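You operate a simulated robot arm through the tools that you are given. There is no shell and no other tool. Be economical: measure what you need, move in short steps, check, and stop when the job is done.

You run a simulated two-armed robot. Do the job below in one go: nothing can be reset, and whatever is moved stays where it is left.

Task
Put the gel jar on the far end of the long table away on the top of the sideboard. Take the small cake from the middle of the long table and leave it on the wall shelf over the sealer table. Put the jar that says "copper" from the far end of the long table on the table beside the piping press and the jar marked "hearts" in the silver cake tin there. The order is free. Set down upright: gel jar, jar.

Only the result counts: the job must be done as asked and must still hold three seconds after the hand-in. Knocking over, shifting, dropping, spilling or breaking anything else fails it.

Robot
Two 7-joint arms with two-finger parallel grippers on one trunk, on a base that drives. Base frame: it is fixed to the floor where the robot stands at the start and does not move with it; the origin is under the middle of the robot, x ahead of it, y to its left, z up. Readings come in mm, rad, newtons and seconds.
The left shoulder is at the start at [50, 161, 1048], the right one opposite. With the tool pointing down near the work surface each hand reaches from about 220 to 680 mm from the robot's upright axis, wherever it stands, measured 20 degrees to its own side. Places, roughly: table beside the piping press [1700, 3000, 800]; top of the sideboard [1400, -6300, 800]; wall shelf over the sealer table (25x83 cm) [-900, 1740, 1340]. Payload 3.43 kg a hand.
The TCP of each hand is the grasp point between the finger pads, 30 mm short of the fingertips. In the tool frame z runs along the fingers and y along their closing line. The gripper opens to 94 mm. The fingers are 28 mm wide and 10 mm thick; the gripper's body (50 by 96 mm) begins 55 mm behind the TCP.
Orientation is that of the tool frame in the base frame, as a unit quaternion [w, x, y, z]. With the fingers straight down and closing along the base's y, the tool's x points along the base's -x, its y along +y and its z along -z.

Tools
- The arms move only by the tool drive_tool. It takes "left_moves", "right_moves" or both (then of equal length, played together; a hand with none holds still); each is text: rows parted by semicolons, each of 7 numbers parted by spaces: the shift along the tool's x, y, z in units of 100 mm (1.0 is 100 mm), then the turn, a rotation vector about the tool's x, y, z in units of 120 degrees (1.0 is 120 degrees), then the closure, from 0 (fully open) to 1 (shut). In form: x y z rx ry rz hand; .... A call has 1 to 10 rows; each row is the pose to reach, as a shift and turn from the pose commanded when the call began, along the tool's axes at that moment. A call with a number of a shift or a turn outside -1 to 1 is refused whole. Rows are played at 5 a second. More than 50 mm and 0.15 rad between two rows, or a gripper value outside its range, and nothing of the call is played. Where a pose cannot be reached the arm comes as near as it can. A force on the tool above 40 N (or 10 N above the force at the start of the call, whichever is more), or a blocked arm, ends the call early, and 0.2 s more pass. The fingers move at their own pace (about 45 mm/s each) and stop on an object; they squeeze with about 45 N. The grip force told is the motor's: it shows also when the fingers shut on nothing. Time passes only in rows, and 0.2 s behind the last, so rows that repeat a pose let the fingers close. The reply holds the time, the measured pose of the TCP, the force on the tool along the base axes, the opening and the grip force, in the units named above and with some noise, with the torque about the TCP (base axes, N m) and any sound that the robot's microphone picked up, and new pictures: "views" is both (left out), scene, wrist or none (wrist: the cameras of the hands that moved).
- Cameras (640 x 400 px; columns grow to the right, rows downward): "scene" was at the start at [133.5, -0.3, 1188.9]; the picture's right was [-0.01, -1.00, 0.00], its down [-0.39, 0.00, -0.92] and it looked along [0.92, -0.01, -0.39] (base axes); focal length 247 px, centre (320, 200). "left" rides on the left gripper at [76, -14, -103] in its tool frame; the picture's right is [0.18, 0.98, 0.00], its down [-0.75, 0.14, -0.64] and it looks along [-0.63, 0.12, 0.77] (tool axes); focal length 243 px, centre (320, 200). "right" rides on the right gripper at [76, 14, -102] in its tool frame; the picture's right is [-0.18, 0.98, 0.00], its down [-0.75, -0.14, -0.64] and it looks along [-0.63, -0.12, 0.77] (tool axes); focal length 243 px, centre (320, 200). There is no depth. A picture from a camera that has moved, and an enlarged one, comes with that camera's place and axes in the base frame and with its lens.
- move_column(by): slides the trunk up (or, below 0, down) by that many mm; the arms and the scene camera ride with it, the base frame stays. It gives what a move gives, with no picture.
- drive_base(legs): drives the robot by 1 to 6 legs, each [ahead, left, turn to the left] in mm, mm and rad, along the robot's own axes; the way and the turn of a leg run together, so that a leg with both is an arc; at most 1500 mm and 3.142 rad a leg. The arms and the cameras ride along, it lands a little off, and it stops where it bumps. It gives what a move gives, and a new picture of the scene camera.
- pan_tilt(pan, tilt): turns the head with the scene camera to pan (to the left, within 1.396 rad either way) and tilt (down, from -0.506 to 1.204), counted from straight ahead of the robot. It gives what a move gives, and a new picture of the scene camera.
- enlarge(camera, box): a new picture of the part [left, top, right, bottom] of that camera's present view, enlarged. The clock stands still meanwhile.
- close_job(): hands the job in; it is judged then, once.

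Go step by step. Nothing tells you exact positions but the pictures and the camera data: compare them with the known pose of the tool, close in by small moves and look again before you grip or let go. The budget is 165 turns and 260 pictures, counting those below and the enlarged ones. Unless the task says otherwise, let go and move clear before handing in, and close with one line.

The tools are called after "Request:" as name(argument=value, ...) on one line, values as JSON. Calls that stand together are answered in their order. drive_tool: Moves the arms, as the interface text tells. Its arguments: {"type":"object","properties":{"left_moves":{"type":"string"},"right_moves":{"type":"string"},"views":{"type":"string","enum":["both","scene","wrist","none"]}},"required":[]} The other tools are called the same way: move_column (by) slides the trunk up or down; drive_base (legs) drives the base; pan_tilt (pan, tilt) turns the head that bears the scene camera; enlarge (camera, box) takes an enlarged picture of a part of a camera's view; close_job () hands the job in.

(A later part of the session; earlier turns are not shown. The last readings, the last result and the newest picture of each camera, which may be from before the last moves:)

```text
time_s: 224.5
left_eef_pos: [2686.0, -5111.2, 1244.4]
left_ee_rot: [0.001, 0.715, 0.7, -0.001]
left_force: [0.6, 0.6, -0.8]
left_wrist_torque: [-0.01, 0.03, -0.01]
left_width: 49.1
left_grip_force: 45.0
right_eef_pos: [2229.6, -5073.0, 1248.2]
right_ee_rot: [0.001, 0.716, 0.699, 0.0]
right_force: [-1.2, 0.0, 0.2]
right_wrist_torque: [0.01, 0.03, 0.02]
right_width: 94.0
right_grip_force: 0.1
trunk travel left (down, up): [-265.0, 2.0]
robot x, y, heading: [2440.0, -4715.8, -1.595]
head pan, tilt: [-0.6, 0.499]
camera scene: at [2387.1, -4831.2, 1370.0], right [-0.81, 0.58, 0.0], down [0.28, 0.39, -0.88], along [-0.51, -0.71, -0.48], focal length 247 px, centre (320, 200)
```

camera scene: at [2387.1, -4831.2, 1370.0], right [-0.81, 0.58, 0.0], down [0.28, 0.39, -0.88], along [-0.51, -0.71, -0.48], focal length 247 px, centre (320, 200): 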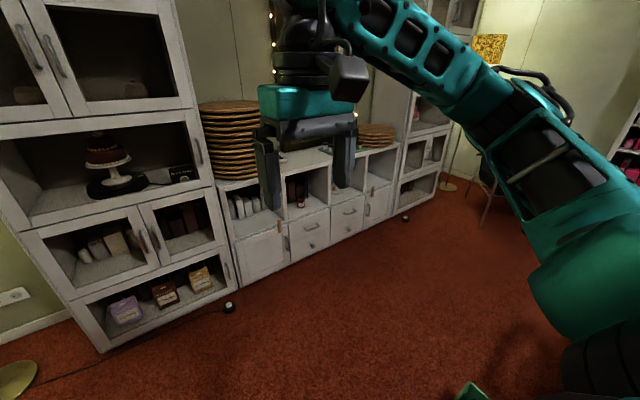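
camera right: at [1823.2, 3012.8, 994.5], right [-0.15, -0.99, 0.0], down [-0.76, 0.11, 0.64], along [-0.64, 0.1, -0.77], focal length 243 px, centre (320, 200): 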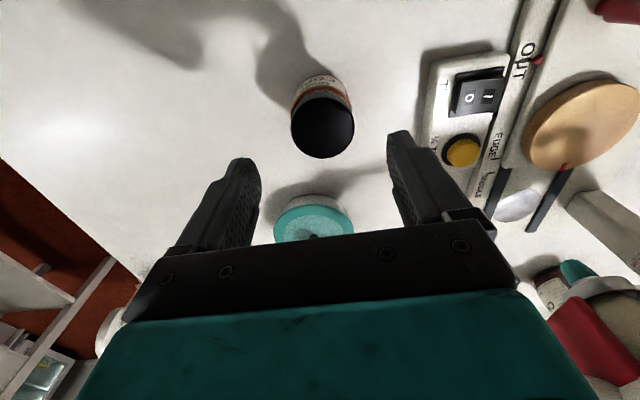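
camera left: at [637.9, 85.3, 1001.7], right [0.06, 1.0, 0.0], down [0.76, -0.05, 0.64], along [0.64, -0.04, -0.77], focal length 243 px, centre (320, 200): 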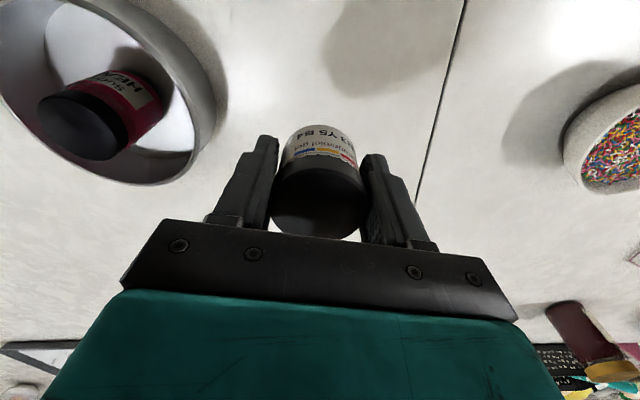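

Sideboard front is at y≈-6108. I drive 650 mm further and look west along it.

Request:
drive_base(legs=[[800, 0, 0]])

Request:
pan_tilt(pan=-1.39, tilt=0.5)

Request:
pan_tilt(pan=-0.85, tilt=0.5)

```text
time_s: 228.8
left_eef_pos: [2670.3, -5914.2, 1242.7]
left_ee_rot: [0.0, 0.713, 0.701, 0.0]
left_force: [-0.3, -0.8, -1.3]
left_wrist_torque: [-0.02, 0.01, 0.01]
left_width: 49.1
left_grip_force: 45.0
right_eef_pos: [2215.3, -5879.5, 1249.2]
right_ee_rot: [0.0, 0.714, 0.701, 0.0]
right_force: [0.4, -0.8, 0.0]
right_wrist_torque: [0.02, 0.03, -0.01]
right_width: 94.2
right_grip_force: 0.1
trunk travel left (down, up): [-265.0, 2.0]
robot x, y, heading: [2422.2, -5522.4, -1.587]
head pan, tilt: [-0.6, 0.499]
camera scene: at [2371.7, -5636.8, 1369.9], right [-0.82, 0.58, 0.0], down [0.28, 0.39, -0.88], along [-0.51, -0.72, -0.48], focal length 247 px, centre (320, 200)
```

scene: 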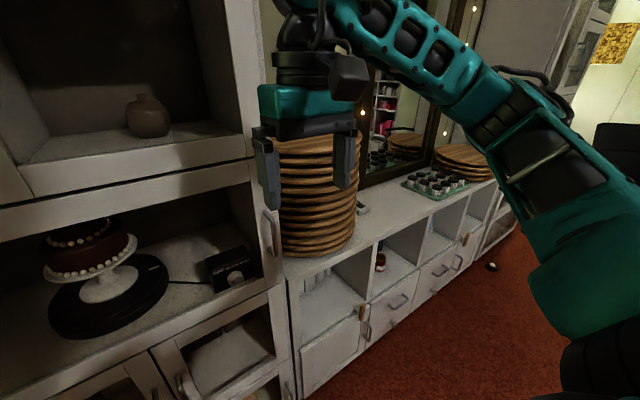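

```text
time_s: 229.9
left_eef_pos: [2670.7, -5916.2, 1242.7]
left_ee_rot: [0.0, 0.713, 0.701, 0.0]
left_force: [0.0, -0.8, -1.1]
left_wrist_torque: [0.01, -0.02, 0.0]
left_width: 48.7
left_grip_force: 45.0
right_eef_pos: [2216.2, -5879.3, 1249.6]
right_ee_rot: [0.0, 0.713, 0.701, 0.0]
right_force: [-0.2, 0.1, 0.8]
right_wrist_torque: [0.0, 0.02, 0.02]
right_width: 93.8
right_grip_force: 0.0
trunk travel left (down, up): [-265.0, 2.0]
robot x, y, heading: [2423.5, -5521.9, -1.59]
head pan, tilt: [-1.389, 0.499]
camera scene: at [2334.7, -5577.3, 1370.0], right [-0.16, 0.99, 0.0], down [0.47, 0.08, -0.88], along [-0.87, -0.14, -0.48], focal length 247 px, centre (320, 200)
```

scene: 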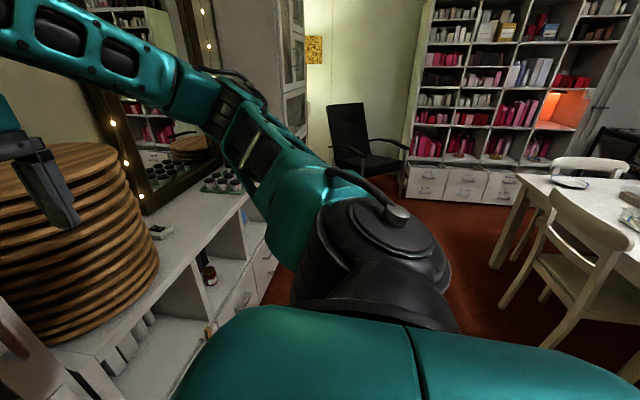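

```text
time_s: 230.9
left_eef_pos: [2670.5, -5915.2, 1243.8]
left_ee_rot: [0.001, 0.713, 0.701, 0.0]
left_force: [0.4, -0.7, -2.1]
left_wrist_torque: [0.03, 0.04, 0.01]
left_width: 48.9
left_grip_force: 45.1
right_eef_pos: [2216.1, -5878.9, 1250.3]
right_ee_rot: [-0.001, 0.714, 0.7, 0.0]
right_force: [0.3, 0.8, -0.2]
right_wrist_torque: [-0.02, 0.0, -0.05]
right_width: 93.8
right_grip_force: 0.0
trunk travel left (down, up): [-265.0, 2.0]
robot x, y, heading: [2424.3, -5524.4, -1.587]
head pan, tilt: [-0.85, 0.499]
camera scene: at [2355.0, -5621.2, 1370.0], right [-0.65, 0.76, 0.0], down [0.37, 0.31, -0.88], along [-0.67, -0.57, -0.48], focal length 247 px, centre (320, 200)
```

scene: 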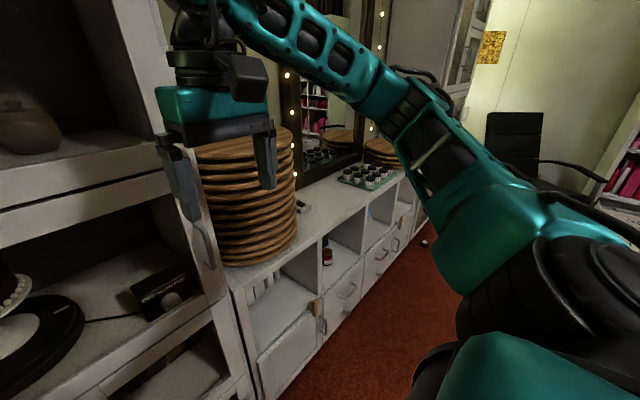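

South of y=-4600 is free. Strafe west 1170 mm, facing the sideboard.

Request:
drive_base(legs=[[0, -1170, 0.015]])

Request:
pan_tilt(pan=0.15, tilt=0.7)

```text
time_s: 236.8
left_eef_pos: [1508.6, -5895.7, 1244.8]
left_ee_rot: [0.001, 0.712, 0.702, 0.0]
left_force: [-0.1, -0.1, -0.9]
left_wrist_torque: [0.0, 0.02, 0.03]
left_width: 48.9
left_grip_force: 45.3
right_eef_pos: [1052.5, -5860.1, 1248.5]
right_ee_rot: [0.001, 0.713, 0.701, 0.0]
right_force: [-0.4, 0.1, 0.1]
right_wrist_torque: [0.02, -0.02, 0.02]
right_width: 94.1
right_grip_force: 0.2
trunk travel left (down, up): [-265.0, 2.0]
robot x, y, heading: [1260.4, -5502.9, -1.585]
head pan, tilt: [-0.85, 0.499]
camera scene: at [1191.0, -5603.4, 1370.0], right [-0.65, 0.76, 0.0], down [0.36, 0.31, -0.88], along [-0.67, -0.57, -0.48], focal length 247 px, centre (320, 200)
```

scene: 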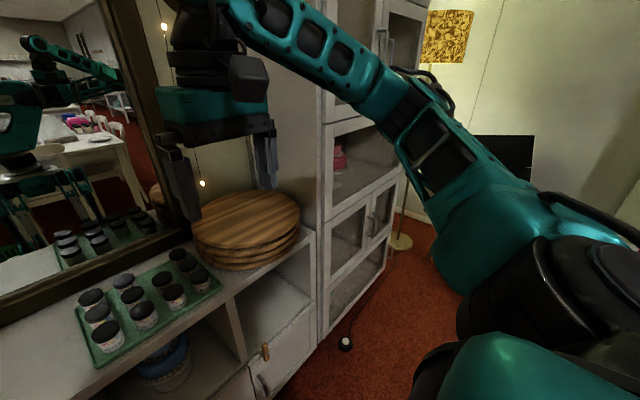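

```text
time_s: 238.1
left_eef_pos: [1507.0, -5896.3, 1244.5]
left_ee_rot: [0.001, 0.712, 0.702, -0.001]
left_force: [0.0, 0.2, -1.0]
left_wrist_torque: [0.0, 0.0, 0.03]
left_width: 49.1
left_grip_force: 45.4
right_eef_pos: [1052.9, -5861.8, 1247.6]
right_ee_rot: [-0.001, 0.713, 0.701, 0.0]
right_force: [0.1, 0.4, 0.3]
right_wrist_torque: [-0.01, -0.01, 0.0]
right_width: 94.0
right_grip_force: 0.0
trunk travel left (down, up): [-265.0, 2.0]
robot x, y, heading: [1258.8, -5504.5, -1.582]
head pan, tilt: [0.15, 0.7]
camera scene: at [1271.9, -5628.5, 1352.3], right [-0.99, -0.14, 0.0], down [-0.09, 0.64, -0.77], along [0.1, -0.76, -0.64], focal length 247 px, centre (320, 200)
```

scene: 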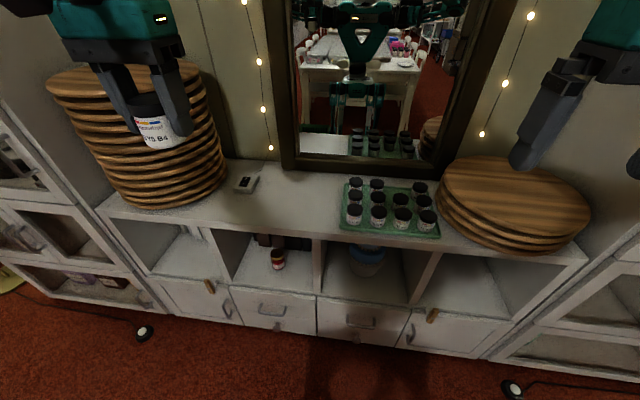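

Free space on the sideboard top between the left plate stack and the green tray, about (1440,-6240), top z≈800. Lower the trunk and move 170 mm forward.

Request:
move_column(by=-190)

Request:
drive_base(legs=[[170, 0, 0.01]])

Request:
pan_tilt(pan=0.1, tilt=0.55)

```text
time_s: 240.2
left_eef_pos: [1508.8, -5896.8, 1054.2]
left_ee_rot: [0.0, 0.712, 0.702, -0.001]
left_force: [0.3, 1.0, -0.8]
left_wrist_torque: [-0.01, 0.01, -0.01]
left_width: 48.8
left_grip_force: 45.2
right_eef_pos: [1052.5, -5862.1, 1058.9]
right_ee_rot: [-0.002, 0.713, 0.701, 0.001]
right_force: [-0.1, -0.7, 0.1]
right_wrist_torque: [0.01, -0.01, -0.04]
right_width: 94.1
right_grip_force: 0.1
trunk travel left (down, up): [-75.0, 192.0]
robot x, y, heading: [1259.2, -5504.0, -1.588]
head pan, tilt: [0.15, 0.7]
```

```text
time_s: 241.6
left_eef_pos: [1511.8, -6064.5, 1053.9]
left_ee_rot: [0.0, 0.708, 0.706, -0.001]
left_force: [0.2, -0.2, -0.6]
left_wrist_torque: [-0.02, -0.04, 0.0]
left_width: 49.3
left_grip_force: 45.1
right_eef_pos: [1054.8, -6035.3, 1058.8]
right_ee_rot: [0.0, 0.708, 0.706, 0.0]
right_force: [0.4, -0.5, 0.4]
right_wrist_torque: [-0.01, -0.02, 0.01]
right_width: 93.8
right_grip_force: 0.0
trunk travel left (down, up): [-75.0, 192.0]
robot x, y, heading: [1256.8, -5674.5, -1.576]
head pan, tilt: [0.15, 0.7]
camera scene: at [1271.9, -5799.2, 1162.2], right [-0.99, -0.15, 0.0], down [-0.09, 0.64, -0.76], along [0.11, -0.76, -0.64], focal length 247 px, centre (320, 200)
```

scene: 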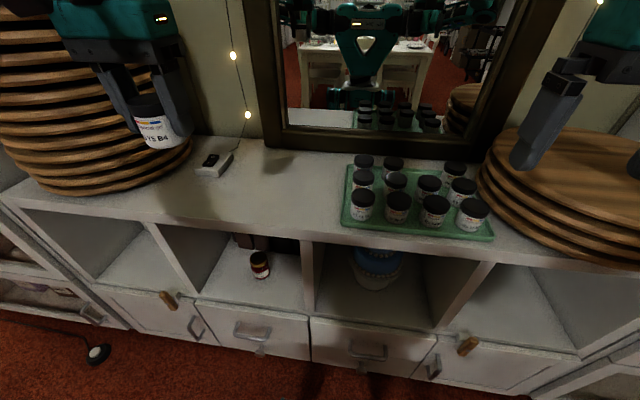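

```text
time_s: 242.3
left_eef_pos: [1510.8, -6064.7, 1053.5]
left_ee_rot: [0.0, 0.708, 0.706, 0.0]
left_force: [-0.6, -0.3, -0.8]
left_wrist_torque: [0.01, 0.04, -0.02]
left_width: 49.0
left_grip_force: 44.8
right_eef_pos: [1054.2, -6034.5, 1059.3]
right_ee_rot: [0.0, 0.708, 0.707, 0.0]
right_force: [0.5, 0.8, -0.1]
right_wrist_torque: [-0.02, -0.01, 0.04]
right_width: 93.8
right_grip_force: 0.0
trunk travel left (down, up): [-75.0, 192.0]
robot x, y, heading: [1256.2, -5673.6, -1.579]
head pan, tilt: [0.099, 0.55]
camera scene: at [1268.1, -5804.3, 1175.4], right [-1.0, -0.1, 0.0], down [-0.05, 0.52, -0.85], along [0.08, -0.85, -0.52], focal length 247 px, centre (320, 200)
```

scene: 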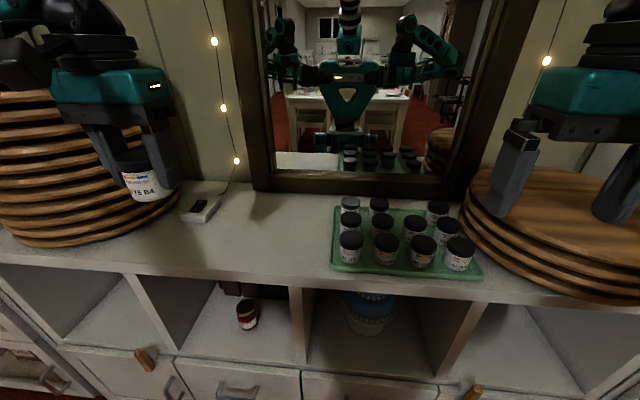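

Move left hand over the free spot.

Request:
drive_tool(left_moves="-0.3 -0.2 0 0 0 0 1;-0.65 -0.4 0.1 0 0 0 1;-1.0 -0.6 0.3 0 0 0 1", views="none")

Request:
drive_tool(left_moves="-0.4 -0.05 0.2 0 0 0 1;-0.75 -0.11 0.5 0 0 0 1;-0.75 -0.11 0.9 0 0 0 1;-0.75 -0.11 1.0 0 0 0 1", views="both")

```text
time_s: 243.1
left_eef_pos: [1450.8, -6161.9, 1024.8]
left_ee_rot: [0.0, 0.708, 0.706, 0.0]
left_force: [-0.1, 0.1, -1.7]
left_wrist_torque: [0.0, -0.01, 0.02]
left_width: 49.3
left_grip_force: 44.9
right_eef_pos: [1055.5, -6035.1, 1059.5]
right_ee_rot: [0.001, 0.709, 0.706, 0.0]
right_force: [0.8, -0.5, 0.1]
right_wrist_torque: [0.05, 0.06, -0.02]
right_width: 94.2
right_grip_force: 0.0
trunk travel left (down, up): [-75.0, 192.0]
robot x, y, heading: [1262.1, -5673.8, -1.574]
head pan, tilt: [0.099, 0.55]
```

```text
time_s: 244.1
left_eef_pos: [1439.5, -6238.0, 923.7]
left_ee_rot: [0.0, 0.709, 0.705, -0.001]
left_force: [0.0, -0.4, -1.3]
left_wrist_torque: [0.0, -0.04, -0.02]
left_width: 48.8
left_grip_force: 45.4
right_eef_pos: [1055.0, -6033.9, 1058.9]
right_ee_rot: [0.0, 0.708, 0.706, 0.001]
right_force: [-0.5, -0.2, 0.4]
right_wrist_torque: [0.0, 0.0, 0.01]
right_width: 94.1
right_grip_force: 0.1
trunk travel left (down, up): [-75.0, 192.0]
robot x, y, heading: [1258.4, -5673.8, -1.575]
head pan, tilt: [0.099, 0.55]
camera scene: at [1268.1, -5804.3, 1175.4], right [-1.0, -0.1, 0.0], down [-0.05, 0.52, -0.85], along [0.08, -0.85, -0.52], focal length 247 px, centre (320, 200)
camera left: at [1425.5, -6161.1, 1026.9], right [0.98, 0.18, 0.0], down [0.14, -0.75, 0.64], along [0.12, -0.63, -0.77], focal length 243 px, centre (320, 200)
```

scene: 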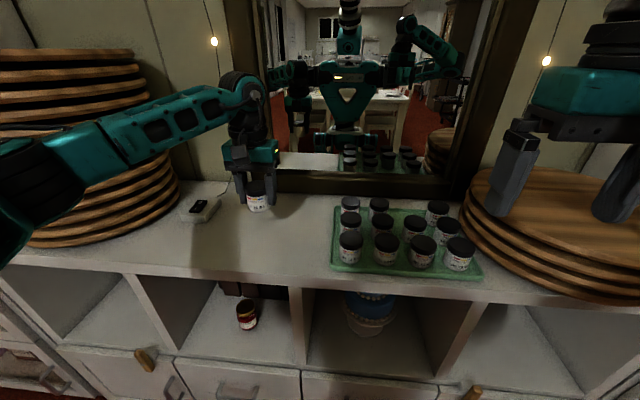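
left: 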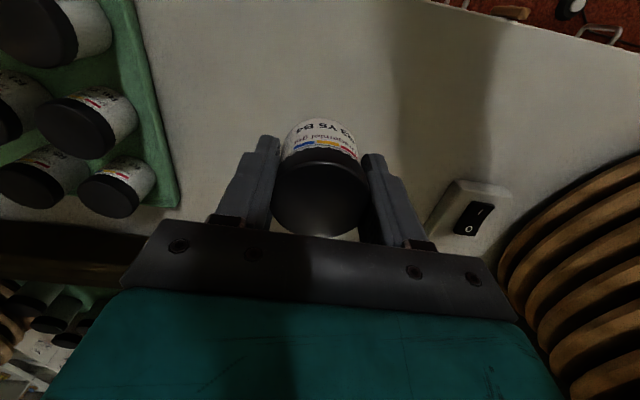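

Clear around. Descend, then slowly feel for the top.

Request:
drive_tool(left_moves="0 0 0.3 0 0 0 1;0 0 0.6 0 0 0 1;0 0 0.7 0 0 0 1", views="scene")

```text
time_s: 244.9
left_eef_pos: [1440.9, -6237.0, 853.9]
left_ee_rot: [0.0, 0.708, 0.706, 0.0]
left_force: [-0.2, -0.1, -0.7]
left_wrist_torque: [0.0, -0.01, 0.0]
left_width: 49.4
left_grip_force: 44.8
right_eef_pos: [1054.4, -6034.5, 1059.2]
right_ee_rot: [0.0, 0.708, 0.706, 0.0]
right_force: [1.3, 0.5, -0.1]
right_wrist_torque: [-0.02, -0.01, -0.02]
right_width: 94.3
right_grip_force: 0.0
trunk travel left (down, up): [-75.0, 192.0]
robot x, y, heading: [1261.7, -5673.2, -1.572]
head pan, tilt: [0.099, 0.55]
camera scene: at [1268.1, -5804.3, 1175.4], right [-1.0, -0.1, 0.0], down [-0.05, 0.52, -0.85], along [0.08, -0.85, -0.52], focal length 247 px, centre (320, 200)
```

scene: 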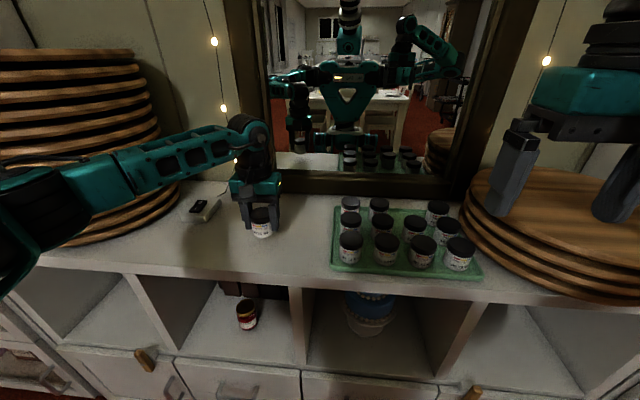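

Request:
drive_tool(left_moves="0 0 0.02 0 0 0 1;0 0 0.04 0 0 0 1;0 0 0.06 0 0 0 1;0 0 0.08 0 0 0 1;0 0 0.1 0 0 0 1;0 0 0.12 0 0 0 1;0 0 0.14 0 0 0 1;0 0 0.16 0 0 0 1;0 0 0.18 0 0 0 1;0 0 0.2 0 0 0 1", views="none")

```text
time_s: 247.1
left_eef_pos: [1439.8, -6237.9, 833.8]
left_ee_rot: [0.0, 0.708, 0.706, 0.0]
left_force: [0.9, 0.2, -1.5]
left_wrist_torque: [0.01, -0.04, -0.04]
left_width: 49.2
left_grip_force: 44.9
right_eef_pos: [1055.7, -6034.2, 1058.5]
right_ee_rot: [0.001, 0.708, 0.706, 0.0]
right_force: [-0.5, 0.6, -1.1]
right_wrist_torque: [0.02, 0.0, 0.01]
right_width: 94.0
right_grip_force: 0.1
trunk travel left (down, up): [-75.0, 192.0]
robot x, y, heading: [1258.8, -5670.6, -1.574]
head pan, tilt: [0.099, 0.55]
```

No contact yet; continue slowly.

Request:
drive_tool(left_moves="0 0 0.02 0 0 0 1;0 0 0.04 0 0 0 1;0 0 0.06 0 0 0 1;0 0 0.08 0 0 0 1;0 0 0.1 0 0 0 1;0 0 0.12 0 0 0 1;0 0 0.14 0 0 0 1;0 0 0.16 0 0 0 1;0 0 0.18 0 0 0 1;0 0 0.2 0 0 0 1", views="both")

```text
time_s: 249.3
left_eef_pos: [1438.3, -6239.0, 818.9]
left_ee_rot: [0.003, 0.708, 0.706, -0.004]
left_force: [6.1, 2.7, 30.1]
left_wrist_torque: [0.71, -0.18, -0.13]
left_width: 49.0
left_grip_force: 45.2
right_eef_pos: [1055.3, -6031.6, 1060.2]
right_ee_rot: [0.002, 0.708, 0.706, -0.001]
right_force: [0.3, 0.3, 0.7]
right_wrist_torque: [0.02, -0.01, 0.0]
right_width: 93.8
right_grip_force: 0.1
trunk travel left (down, up): [-75.0, 192.0]
robot x, y, heading: [1260.0, -5673.4, -1.575]
head pan, tilt: [0.099, 0.55]
camera scene: at [1267.8, -5801.5, 1176.3], right [-1.0, -0.1, 0.0], down [-0.05, 0.52, -0.85], along [0.08, -0.85, -0.52], focal length 247 px, centre (320, 200)
camera left: at [1424.5, -6161.5, 922.7], right [0.98, 0.18, 0.0], down [0.14, -0.75, 0.65], along [0.12, -0.64, -0.76], focal length 243 px, centre (320, 200)
```

scene: 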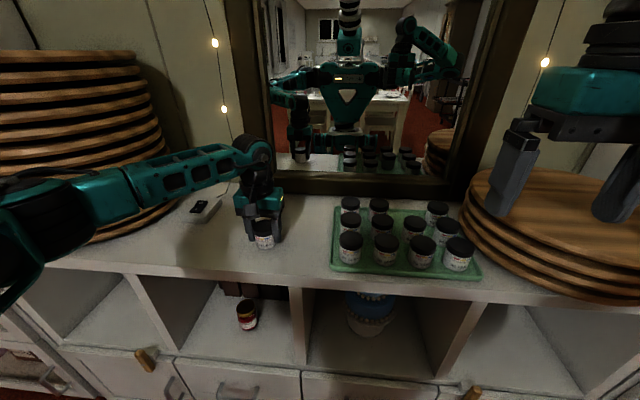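
left: 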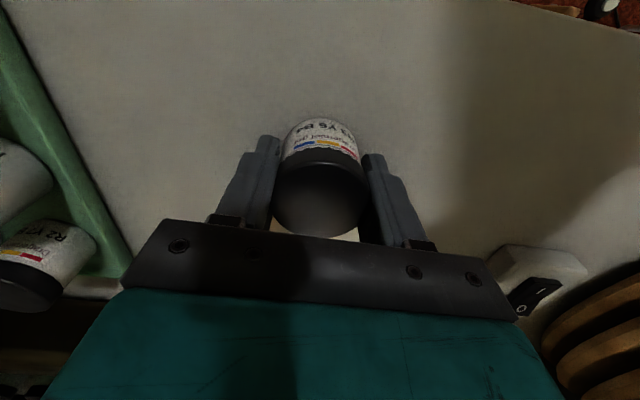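

Contact, pressing a bit much. Ease up 4 mm, then release and rise.

Request:
drive_tool(left_moves="0 0 -0.045 0 0 0 1;0 0 -0.045 0 0 0 1;0 0 -0.045 0 0 0 1", views="none")

```text
time_s: 250.1
left_eef_pos: [1438.6, -6239.9, 819.6]
left_ee_rot: [0.001, 0.708, 0.706, -0.001]
left_force: [1.7, -4.5, 15.6]
left_wrist_torque: [-0.07, 0.01, 0.02]
left_width: 49.1
left_grip_force: 44.9
right_eef_pos: [1054.2, -6033.4, 1059.3]
right_ee_rot: [0.001, 0.709, 0.705, 0.0]
right_force: [-0.9, 0.8, 0.1]
right_wrist_torque: [0.03, 0.0, 0.01]
right_width: 94.0
right_grip_force: 0.1
trunk travel left (down, up): [-75.0, 192.0]
robot x, y, heading: [1260.8, -5676.6, -1.573]
head pan, tilt: [0.099, 0.55]
```

Request:
drive_tool(left_moves="0 0 -0.01 0 0 0 1;0 0 -0.01 0 0 0 0.15;0 0 -0.01 0 0 0 0.15;0 0 -0.01 0 0 0 0.15;0 0 -0.3 0 0 0 0.15;0 0 -0.6 0 0 0 0.15;0 0 -1.0 0 0 0 0.15", views="both")

```text
time_s: 251.7
left_eef_pos: [1439.7, -6240.1, 917.9]
left_ee_rot: [0.0, 0.709, 0.706, 0.0]
left_force: [-0.1, 0.6, -0.2]
left_wrist_torque: [0.03, -0.03, -0.01]
left_width: 79.9
left_grip_force: 0.0
right_eef_pos: [1054.0, -6033.8, 1059.6]
right_ee_rot: [-0.001, 0.708, 0.706, 0.0]
right_force: [0.0, 0.1, 0.4]
right_wrist_torque: [-0.02, -0.04, 0.0]
right_width: 93.9
right_grip_force: 0.2
trunk travel left (down, up): [-75.0, 192.0]
robot x, y, heading: [1257.4, -5673.4, -1.576]
head pan, tilt: [0.099, 0.55]
camera scene: at [1268.0, -5804.1, 1175.4], right [-1.0, -0.1, 0.0], down [-0.05, 0.52, -0.85], along [0.08, -0.85, -0.52], focal length 247 px, centre (320, 200)
camera left: at [1425.1, -6163.4, 1022.8], right [0.98, 0.18, 0.0], down [0.14, -0.75, 0.64], along [0.12, -0.63, -0.77], focal length 243 px, centre (320, 200)
```

scene: 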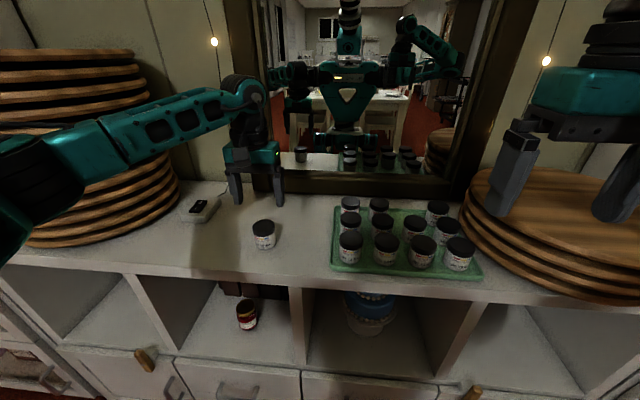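
left: 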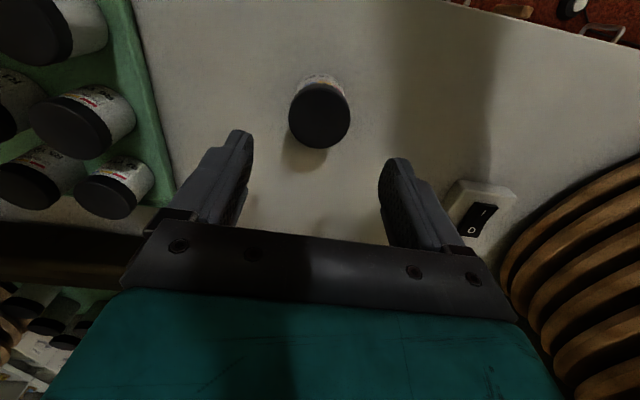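

The gel jar stands upright on the sideboard. Tuck the left arm and drive back north by the known east aisle.

Request:
drive_tool(left_moves="0.2 0.1 -0.3 0 0 0 0;0.5 0.2 -0.6 0 0 0 0;0.8 0.4 -0.9 0 0 0 0;1.0 0.5 -1.0 0 0 0 0", views="none")

Request:
drive_tool(left_moves="0.4 0.1 -0.2 0 0 0 0;0.75 0.2 -0.4 0 0 0 0", views="none")

Request:
drive_base(legs=[[-220, 0, 0], [0, 1190, 0], [0, 0, 3.14]])

Request:
pan_tilt(pan=0.0, tilt=0.35)

```text
time_s: 252.7
left_eef_pos: [1488.3, -6139.8, 1018.3]
left_ee_rot: [0.001, 0.708, 0.706, -0.001]
left_force: [-0.6, -0.1, 0.0]
left_wrist_torque: [0.01, 0.01, 0.01]
left_width: 94.1
left_grip_force: 0.1
right_eef_pos: [1055.3, -6033.3, 1059.2]
right_ee_rot: [0.0, 0.708, 0.706, 0.0]
right_force: [-0.8, -0.6, -0.1]
right_wrist_torque: [-0.02, 0.04, 0.01]
right_width: 94.2
right_grip_force: 0.0
trunk travel left (down, up): [-75.0, 192.0]
robot x, y, heading: [1257.4, -5672.2, -1.575]
head pan, tilt: [0.099, 0.55]
```

```text
time_s: 253.3
left_eef_pos: [1511.1, -6063.0, 1057.5]
left_ee_rot: [0.0, 0.708, 0.706, -0.001]
left_force: [1.1, 0.2, 0.2]
left_wrist_torque: [0.02, 0.0, 0.03]
left_width: 93.8
left_grip_force: 0.1
right_eef_pos: [1054.6, -6034.0, 1059.0]
right_ee_rot: [0.0, 0.708, 0.706, 0.0]
right_force: [0.2, -0.1, 0.2]
right_wrist_torque: [0.03, -0.01, -0.02]
right_width: 94.1
right_grip_force: 0.1
trunk travel left (down, up): [-75.0, 192.0]
robot x, y, heading: [1255.6, -5677.0, -1.577]
head pan, tilt: [0.099, 0.55]
```

```text
time_s: 268.0
left_eef_pos: [2213.9, -5059.9, 1057.5]
left_ee_rot: [0.001, -0.697, 0.717, 0.001]
left_force: [-0.4, 0.0, -0.3]
left_wrist_torque: [0.01, 0.0, 0.02]
left_width: 94.1
left_grip_force: 0.0
right_eef_pos: [2669.1, -5099.4, 1058.5]
right_ee_rot: [-0.001, -0.698, 0.716, 0.0]
right_force: [-1.1, -0.3, -0.1]
right_wrist_torque: [-0.02, 0.0, 0.0]
right_width: 93.9
right_grip_force: 0.1
trunk travel left (down, up): [-75.0, 192.0]
robot x, y, heading: [2457.9, -5450.3, 1.546]
head pan, tilt: [0.099, 0.55]
camera scene: at [2452.6, -5324.1, 1175.4], right [1.0, 0.07, 0.0], down [0.04, -0.52, -0.85], along [-0.06, 0.85, -0.52], focal length 247 px, centre (320, 200)
```

scene: 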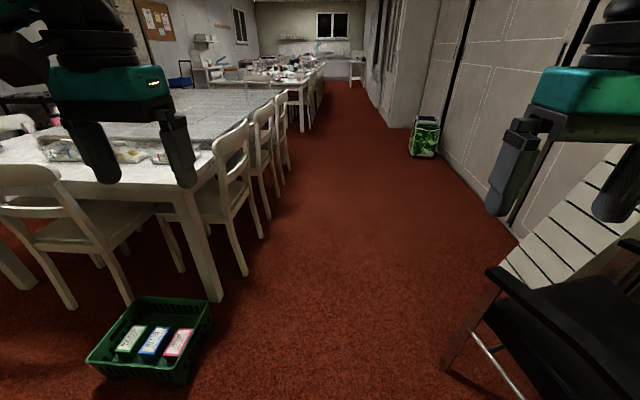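

```text
time_s: 268.7
left_eef_pos: [2214.4, -5059.0, 1057.0]
left_ee_rot: [0.0, -0.697, 0.717, 0.001]
left_force: [-0.3, -0.1, -0.1]
left_wrist_torque: [0.0, -0.01, -0.02]
left_width: 93.8
left_grip_force: 0.1
right_eef_pos: [2669.5, -5100.1, 1059.5]
right_ee_rot: [0.0, -0.698, 0.716, 0.0]
right_force: [0.2, 0.2, 0.8]
right_wrist_torque: [-0.01, 0.01, 0.01]
right_width: 93.9
right_grip_force: 0.0
trunk travel left (down, up): [-75.0, 192.0]
robot x, y, heading: [2455.6, -5453.6, 1.55]
head pan, tilt: [0.0, 0.351]
camera scene: at [2461.6, -5320.6, 1193.6], right [1.0, -0.02, 0.0], down [-0.01, -0.34, -0.94], along [0.02, 0.94, -0.34], focal length 247 px, centre (320, 200)
```

scene: 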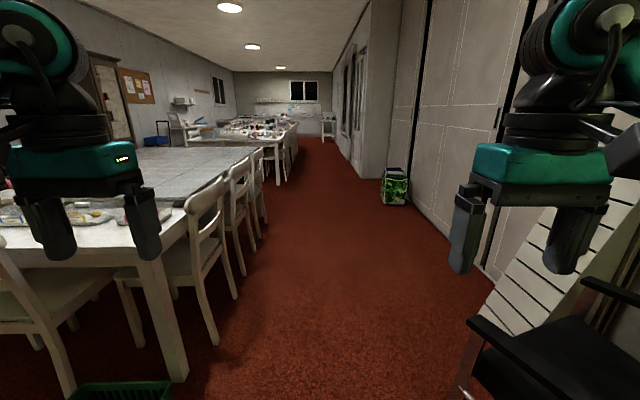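

Aisle clear. Drive north 3.85 m to the crossing between the two tables.

Request:
drive_base(legs=[[0, 0, 0.03], [1400, 0, 0], [1400, 0, 0], [950, 0, 0]])

Request:
pan_tilt(pan=1.1, tilt=0.4)

```text
time_s: 287.3
left_eef_pos: [2185.1, -1306.9, 1056.7]
left_ee_rot: [-0.001, 0.708, -0.706, -0.001]
left_force: [0.7, 0.8, 0.2]
left_wrist_torque: [0.06, 0.01, 0.03]
left_width: 94.0
left_grip_force: 0.1
right_eef_pos: [2641.0, -1333.8, 1058.9]
right_ee_rot: [-0.001, 0.708, -0.706, 0.0]
right_force: [-0.4, 0.6, -0.4]
right_wrist_torque: [0.02, 0.03, -0.01]
right_width: 93.8
right_grip_force: 0.0
trunk travel left (down, up): [-75.0, 192.0]
robot x, y, heading: [2440.8, -1693.3, 1.577]
head pan, tilt: [0.0, 0.351]
camera scene: at [2440.4, -1561.1, 1193.6], right [1.0, 0.0, 0.0], down [0.0, -0.34, -0.94], along [0.0, 0.94, -0.34], focal length 247 px, centre (320, 200)
```

scene: 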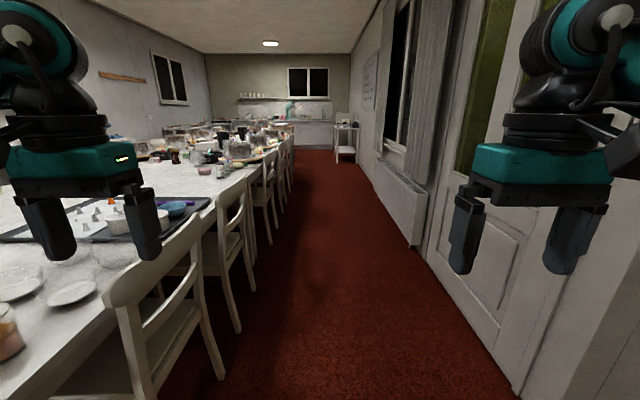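

```text
time_s: 288.6
left_eef_pos: [2185.7, -1308.3, 1058.5]
left_ee_rot: [-0.001, 0.709, -0.706, -0.001]
left_force: [-0.9, 0.5, 0.4]
left_wrist_torque: [-0.01, 0.01, 0.04]
left_width: 94.1
left_grip_force: 0.0
right_eef_pos: [2642.6, -1333.4, 1059.7]
right_ee_rot: [0.0, 0.708, -0.706, 0.0]
right_force: [0.1, -0.2, 0.7]
right_wrist_torque: [-0.01, -0.02, -0.01]
right_width: 94.0
right_grip_force: 0.1
trunk travel left (down, up): [-75.0, 192.0]
robot x, y, heading: [2442.4, -1694.6, 1.573]
head pan, tilt: [1.1, 0.4]
camera scene: at [2358.2, -1612.5, 1189.1], right [0.45, 0.89, 0.0], down [0.35, -0.18, -0.92], along [-0.82, 0.42, -0.39], focal length 247 px, centre (320, 200)
```

scene: 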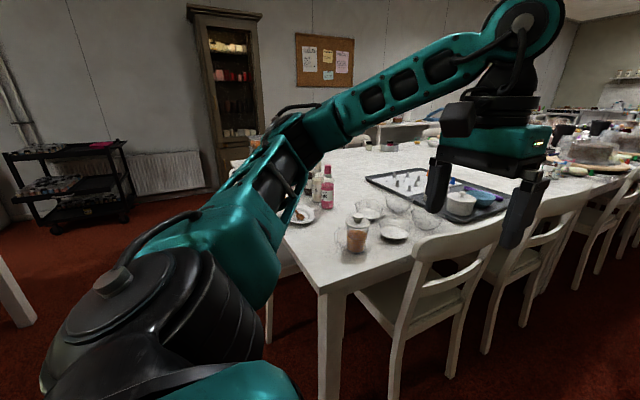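

The long table's south end is at y≈-1400, and the glass table starts near y≈-2600. Back up to y≈-1950 and turn west to look through the crossing.

Request:
drive_base(legs=[[-270, 0, 0], [0, 0, 1.565]])

Request:
pan_tilt(pan=0.0, tilt=0.45)

```text
time_s: 294.4
left_eef_pos: [2062.5, -2233.3, 1057.4]
left_ee_rot: [0.0, 1.0, 0.019, -0.001]
left_force: [0.1, 0.7, 0.2]
left_wrist_torque: [0.0, 0.02, 0.02]
left_width: 93.9
left_grip_force: 0.1
right_eef_pos: [2073.6, -1775.7, 1058.9]
right_ee_rot: [0.0, 1.0, 0.018, 0.0]
right_force: [0.9, 0.1, -0.1]
right_wrist_torque: [-0.03, 0.0, -0.01]
right_width: 94.3
right_grip_force: 0.1
trunk travel left (down, up): [-75.0, 192.0]
robot x, y, heading: [2440.2, -1967.9, -3.106]
head pan, tilt: [1.1, 0.4]
camera scene: at [2363.2, -2050.9, 1189.1], right [-0.91, 0.42, 0.0], down [0.16, 0.35, -0.92], along [-0.39, -0.84, -0.39], focal length 247 px, centre (320, 200)
```

scene: 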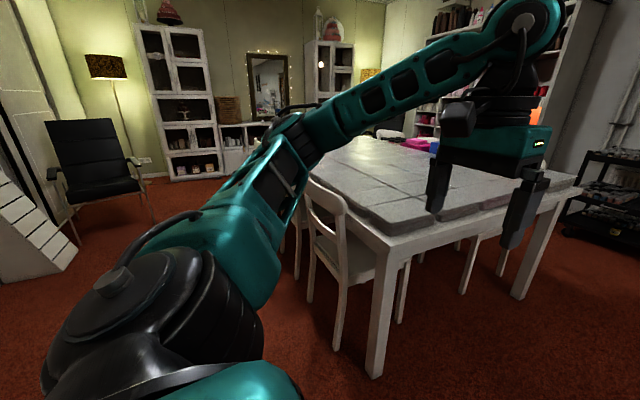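

```text
time_s: 295.8
left_eef_pos: [2061.7, -2232.0, 1057.3]
left_ee_rot: [0.001, 1.0, 0.019, -0.001]
left_force: [-0.4, 0.5, -0.4]
left_wrist_torque: [0.01, 0.03, 0.0]
left_width: 94.0
left_grip_force: 0.0
right_eef_pos: [2074.5, -1776.9, 1058.0]
right_ee_rot: [0.0, 1.0, 0.017, -0.001]
right_force: [0.6, -0.6, 0.0]
right_wrist_torque: [-0.01, 0.04, -0.01]
right_width: 94.1
right_grip_force: 0.0
trunk travel left (down, up): [-75.0, 192.0]
robot x, y, heading: [2444.7, -1966.2, -3.11]
head pan, tilt: [0.0, 0.45]
camera scene: at [2310.3, -1970.2, 1184.5], right [-0.04, 1.0, 0.0], down [0.43, 0.02, -0.9], along [-0.9, -0.03, -0.44], focal length 247 px, centre (320, 200)
```

scene: 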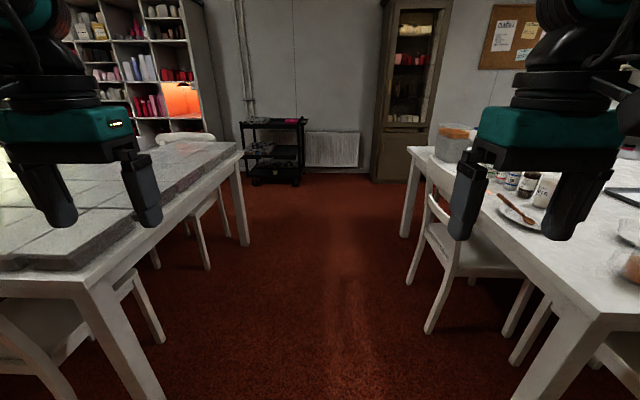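

Crossing is clear along y≈-2000. Drive west 2.5 m, turn north, and drive up the west aisle to y≈-700.

Request:
drive_base(legs=[[1250, 0, 0], [1250, 0, 0], [0, 0, -1.6], [1000, 0, 0]])

Request:
pan_tilt(pan=0.0, tilt=0.45)

```text
time_s: 316.6
left_eef_pos: [-338.3, -688.8, 1057.7]
left_ee_rot: [0.0, 0.712, -0.702, 0.0]
left_force: [-0.3, -0.4, 0.0]
left_wrist_torque: [0.02, 0.03, 0.01]
left_width: 94.0
left_grip_force: 0.0
right_eef_pos: [116.8, -708.3, 1059.6]
right_ee_rot: [-0.001, 0.712, -0.702, 0.0]
right_force: [-0.2, 1.0, 0.0]
right_wrist_torque: [0.02, 0.0, 0.02]
right_width: 94.2
right_grip_force: 0.1
trunk travel left (down, up): [-75.0, 192.0]
robot x, y, heading: [-82.1, -1073.2, 1.586]
head pan, tilt: [0.0, 0.45]
camera scene: at [-80.4, -940.7, 1184.4], right [1.0, 0.02, 0.0], down [0.01, -0.44, -0.9], along [-0.01, 0.9, -0.44], focal length 247 px, centre (320, 200)
```

scene: 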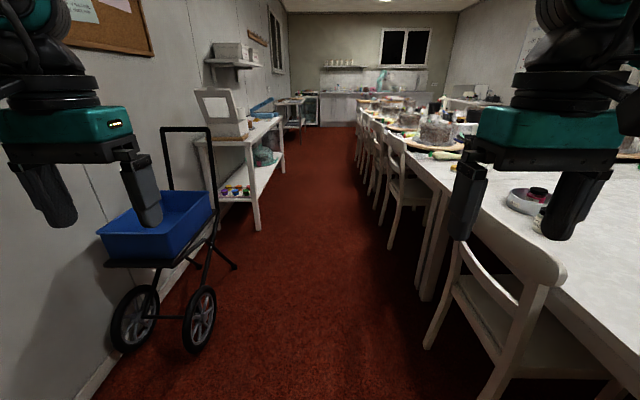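

```text
time_s: 317.2
left_eef_pos: [-338.9, -689.1, 1057.6]
left_ee_rot: [-0.001, 0.713, -0.701, -0.001]
left_force: [-0.1, -0.2, -0.6]
left_wrist_torque: [0.02, -0.04, 0.01]
left_width: 93.7
left_grip_force: 0.1
right_eef_pos: [117.1, -711.1, 1059.3]
right_ee_rot: [0.0, 0.712, -0.702, -0.001]
right_force: [0.3, 0.1, 0.1]
right_wrist_torque: [-0.01, 0.05, 0.01]
right_width: 93.8
right_grip_force: 0.0
trunk travel left (down, up): [-75.0, 192.0]
robot x, y, heading: [-78.2, -1072.9, 1.585]
head pan, tilt: [0.0, 0.45]
camera scene: at [-80.4, -940.8, 1184.5], right [1.0, 0.02, 0.0], down [0.01, -0.44, -0.9], along [-0.01, 0.9, -0.44], focal length 247 px, centre (320, 200)
```

scene: 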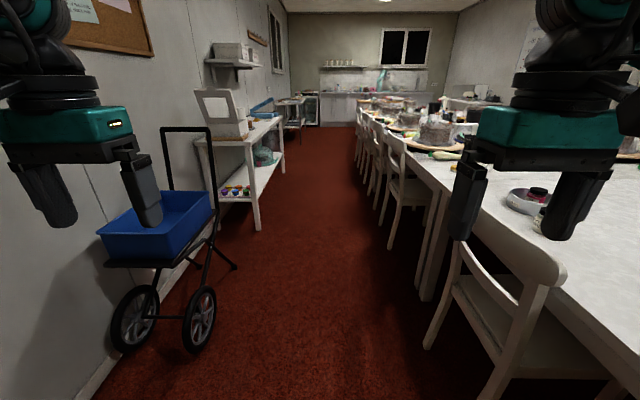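

The aisle is clear (cart at the left stays beyond x<-600). Drive to y≈200, turn east toward the table gap, and look at the yellow piece.

Request:
drive_base(legs=[[1270, 0, 0], [0, 0, -1.585], [110, 0, 0]])

Request:
pan_tilt(pan=0.1, tilt=0.75)

Request:
enlarge(camera="scene", box=[200, 100, 420, 240])

```text
time_s: 328.3
left_eef_pos: [396.1, 438.8, 1055.5]
left_ee_rot: [0.001, 0.005, 1.0, 0.0]
left_force: [0.2, -0.7, 1.4]
left_wrist_torque: [0.0, -0.01, -0.02]
left_width: 94.2
left_grip_force: 0.2
right_eef_pos: [363.4, -15.8, 1059.3]
right_ee_rot: [0.0, 0.006, 1.0, 0.0]
right_force: [0.2, 1.1, -0.2]
right_wrist_torque: [0.01, -0.01, 0.03]
right_width: 93.8
right_grip_force: 0.1
trunk travel left (down, up): [-75.0, 192.0]
robot x, y, heading: [3.5, 192.4, -0.007]
head pan, tilt: [0.0, 0.45]
camera scene: at [138.6, 188.4, 1184.4], right [-0.01, -1.0, 0.0], down [-0.44, 0.0, -0.9], along [0.9, -0.01, -0.44], focal length 247 px, centre (320, 200)
```

scene: 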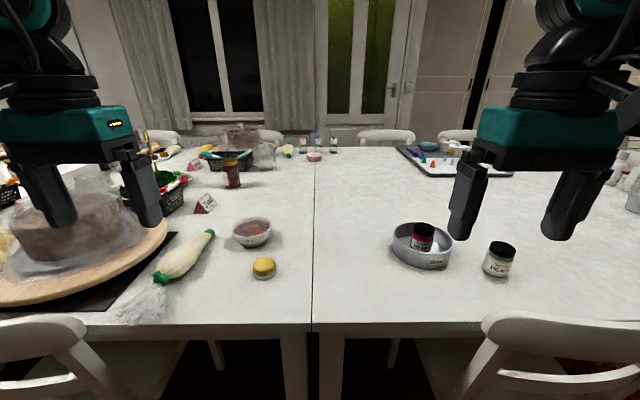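

```text
time_s: 329.1
left_eef_pos: [397.0, 439.0, 1056.5]
left_ee_rot: [0.001, 0.006, 1.0, 0.0]
left_force: [0.4, -0.5, -0.4]
left_wrist_torque: [-0.01, -0.01, 0.02]
left_width: 94.2
left_grip_force: 0.1
right_eef_pos: [362.5, -16.8, 1059.0]
right_ee_rot: [0.0, 0.006, 1.0, 0.0]
right_force: [0.8, -0.4, -0.6]
right_wrist_torque: [-0.03, -0.02, 0.01]
right_width: 94.0
right_grip_force: 0.0
trunk travel left (down, up): [-75.0, 192.0]
robot x, y, heading: [5.7, 188.6, -0.004]
head pan, tilt: [0.099, 0.75]
camera scene: at [128.8, 196.7, 1158.1], right [0.09, -1.0, 0.0], down [-0.68, -0.06, -0.73], along [0.73, 0.06, -0.68], focal length 247 px, centre (320, 200)
```

scene: 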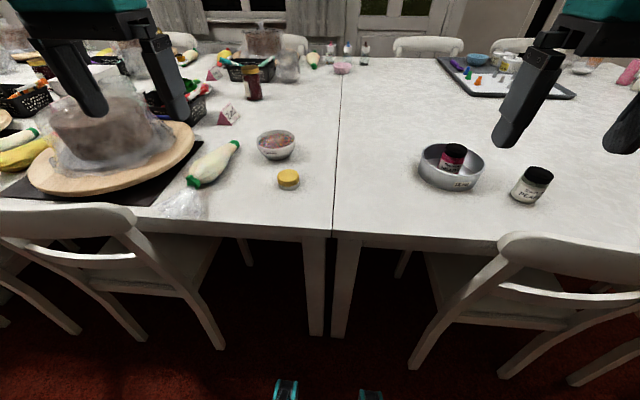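

```text
2.86 times, centred on (310, 170) of scene
camera zoom: at [128.8, 196.7, 1158.1], right [0.09, -1.0, 0.0], down [-0.68, -0.06, -0.73], along [0.73, 0.06, -0.68], focal length 707 px, centre (349, 286)
```

zoom: 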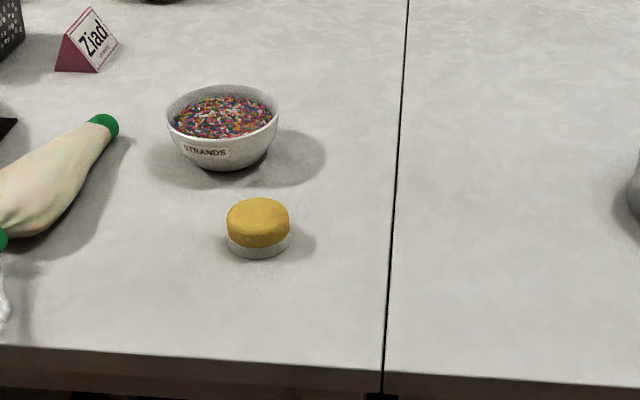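

Request:
enlarge(camera="scene", box=[264, 155, 312, 200])

```text
8.89 times, centred on (288, 178) of scene
camera zoom: at [128.8, 196.7, 1158.1], right [0.09, -1.0, 0.0], down [-0.68, -0.06, -0.73], along [0.73, 0.06, -0.68], focal length 2199 px, centre (604, 400)
```

zoom: 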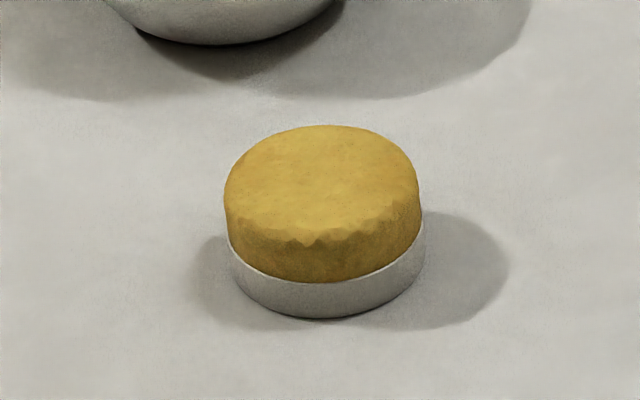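

It is a small sponge cake, about 56 mm wide and 28 mm high, at about (622,317). Drive 60 mm ahead and bring the left hand over it.

Request:
drive_base(legs=[[60, 0, 0]])

Request:
drive_tool(left_moves="-0.35 -0.3 0 0 0 0 0;-0.7 -0.6 0 0 0 0 0;-1.0 -0.9 0.1 0 0 0 0", views="none")

Request:
drive_tool(left_moves="-0.3 -0.15 0.3 0 0 0 0;-0.6 -0.3 0.6 0 0 0 0;-0.65 -0.32 1.0 0 0 0 0", views="both")

```text
time_s: 330.1
left_eef_pos: [455.6, 438.0, 1056.8]
left_ee_rot: [0.001, 0.005, 1.0, 0.0]
left_force: [0.2, 0.4, 0.7]
left_wrist_torque: [0.02, 0.03, 0.02]
left_width: 93.9
left_grip_force: 0.0
right_eef_pos: [423.3, -17.8, 1057.9]
right_ee_rot: [0.0, 0.006, 1.0, 0.0]
right_force: [-0.4, -0.6, -1.0]
right_wrist_torque: [0.02, 0.03, -0.01]
right_width: 94.2
right_grip_force: 0.0
trunk travel left (down, up): [-75.0, 192.0]
robot x, y, heading: [65.6, 187.0, -0.007]
head pan, tilt: [0.099, 0.75]
camera scene: at [188.6, 196.1, 1157.9], right [0.09, -1.0, 0.0], down [-0.68, -0.06, -0.73], along [0.73, 0.07, -0.68], focal length 247 px, centre (320, 200)
```

scene: 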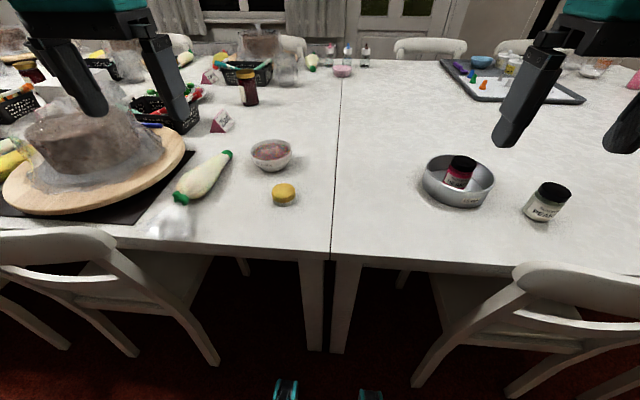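

```text
time_s: 330.9
left_eef_pos: [554.2, 347.2, 1047.1]
left_ee_rot: [0.002, 0.005, 1.0, 0.0]
left_force: [-0.8, 0.1, 0.0]
left_wrist_torque: [0.03, 0.05, -0.06]
left_width: 94.0
left_grip_force: 0.0
right_eef_pos: [420.6, -18.2, 1058.7]
right_ee_rot: [0.0, 0.006, 1.0, 0.0]
right_force: [-0.4, -0.4, -0.5]
right_wrist_torque: [-0.01, 0.0, -0.01]
right_width: 94.0
right_grip_force: 0.0
trunk travel left (down, up): [-75.0, 192.0]
robot x, y, heading: [63.9, 187.1, -0.013]
head pan, tilt: [0.099, 0.75]
```

```text
time_s: 331.7
left_eef_pos: [620.0, 314.9, 947.6]
left_ee_rot: [0.001, 0.006, 1.0, 0.0]
left_force: [0.0, 0.1, 0.1]
left_wrist_torque: [0.0, 0.0, 0.03]
left_width: 93.9
left_grip_force: 0.1
right_eef_pos: [422.3, -16.9, 1059.1]
right_ee_rot: [0.0, 0.006, 1.0, 0.0]
right_force: [-0.4, 0.1, -0.4]
right_wrist_torque: [-0.04, -0.01, 0.01]
right_width: 94.1
right_grip_force: 0.1
trunk travel left (down, up): [-75.0, 192.0]
robot x, y, heading: [65.0, 187.5, -0.011]
head pan, tilt: [0.099, 0.75]
camera scene: at [188.2, 196.3, 1158.0], right [0.09, -1.0, 0.0], down [-0.68, -0.06, -0.73], along [0.73, 0.07, -0.68], focal length 247 px, centre (320, 200)
camera left: at [543.3, 301.8, 1051.0], right [-0.17, 0.98, 0.0], down [0.75, 0.13, 0.64], along [0.63, 0.11, -0.77], focal length 243 px, centre (320, 200)
```

scene: 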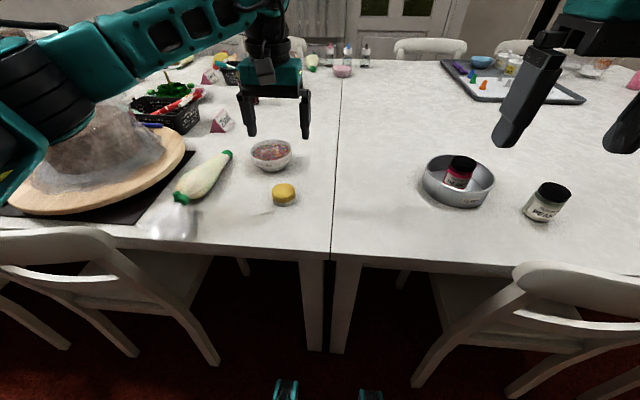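
left: 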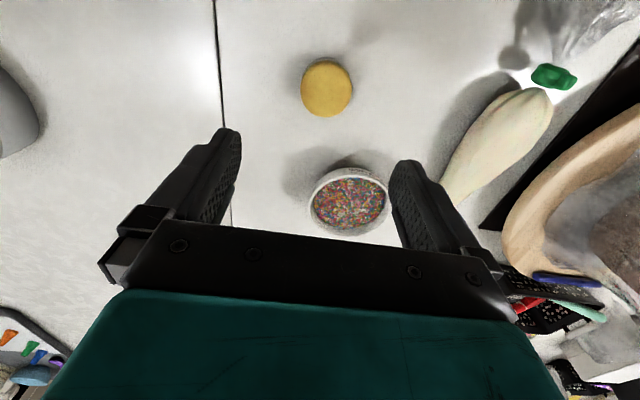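

Request:
drive_tool(left_moves="0.02 0.04 0.3 0 0 0 0;0.03 0.04 0.7 0 0 0 0;0.03 0.04 1.0 0 0 0 0", views="both")

```text
time_s: 332.5
left_eef_pos: [617.4, 318.8, 847.3]
left_ee_rot: [0.001, 0.006, 1.0, 0.0]
left_force: [0.0, 0.0, -0.1]
left_wrist_torque: [0.02, -0.01, 0.0]
left_width: 93.9
left_grip_force: 0.0
right_eef_pos: [422.3, -17.6, 1059.1]
right_ee_rot: [0.0, 0.005, 1.0, -0.001]
right_force: [0.1, 0.0, -0.1]
right_wrist_torque: [-0.02, -0.02, -0.01]
right_width: 93.9
right_grip_force: 0.1
trunk travel left (down, up): [-75.0, 192.0]
robot x, y, heading: [63.1, 190.3, -0.012]
head pan, tilt: [0.099, 0.75]
camera scene: at [188.2, 196.2, 1158.0], right [0.09, -1.0, 0.0], down [-0.68, -0.06, -0.73], along [0.73, 0.07, -0.68], focal length 247 px, centre (320, 200)
camera left: at [541.1, 304.9, 951.0], right [-0.17, 0.98, 0.0], down [0.75, 0.13, 0.64], along [0.63, 0.11, -0.77], focal length 243 px, centre (320, 200)
```

scene: 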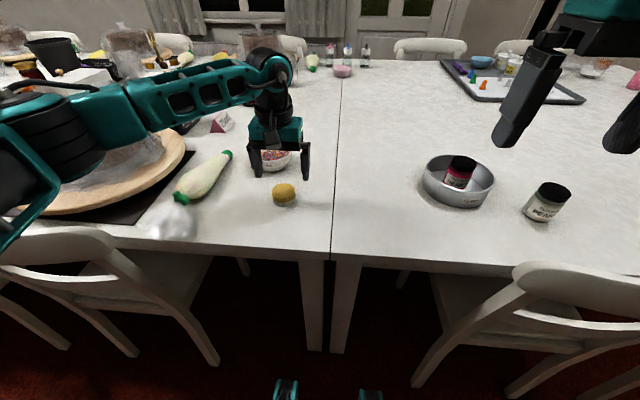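
left: 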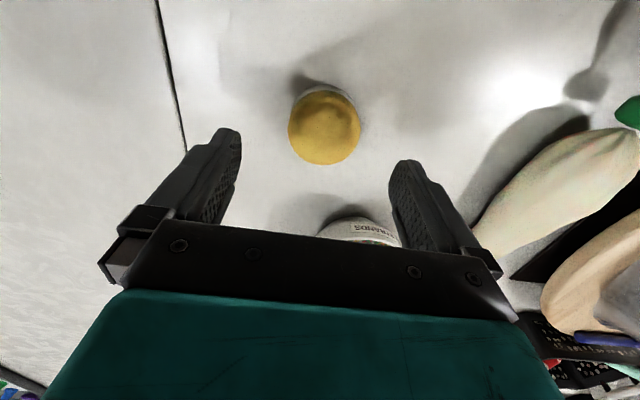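

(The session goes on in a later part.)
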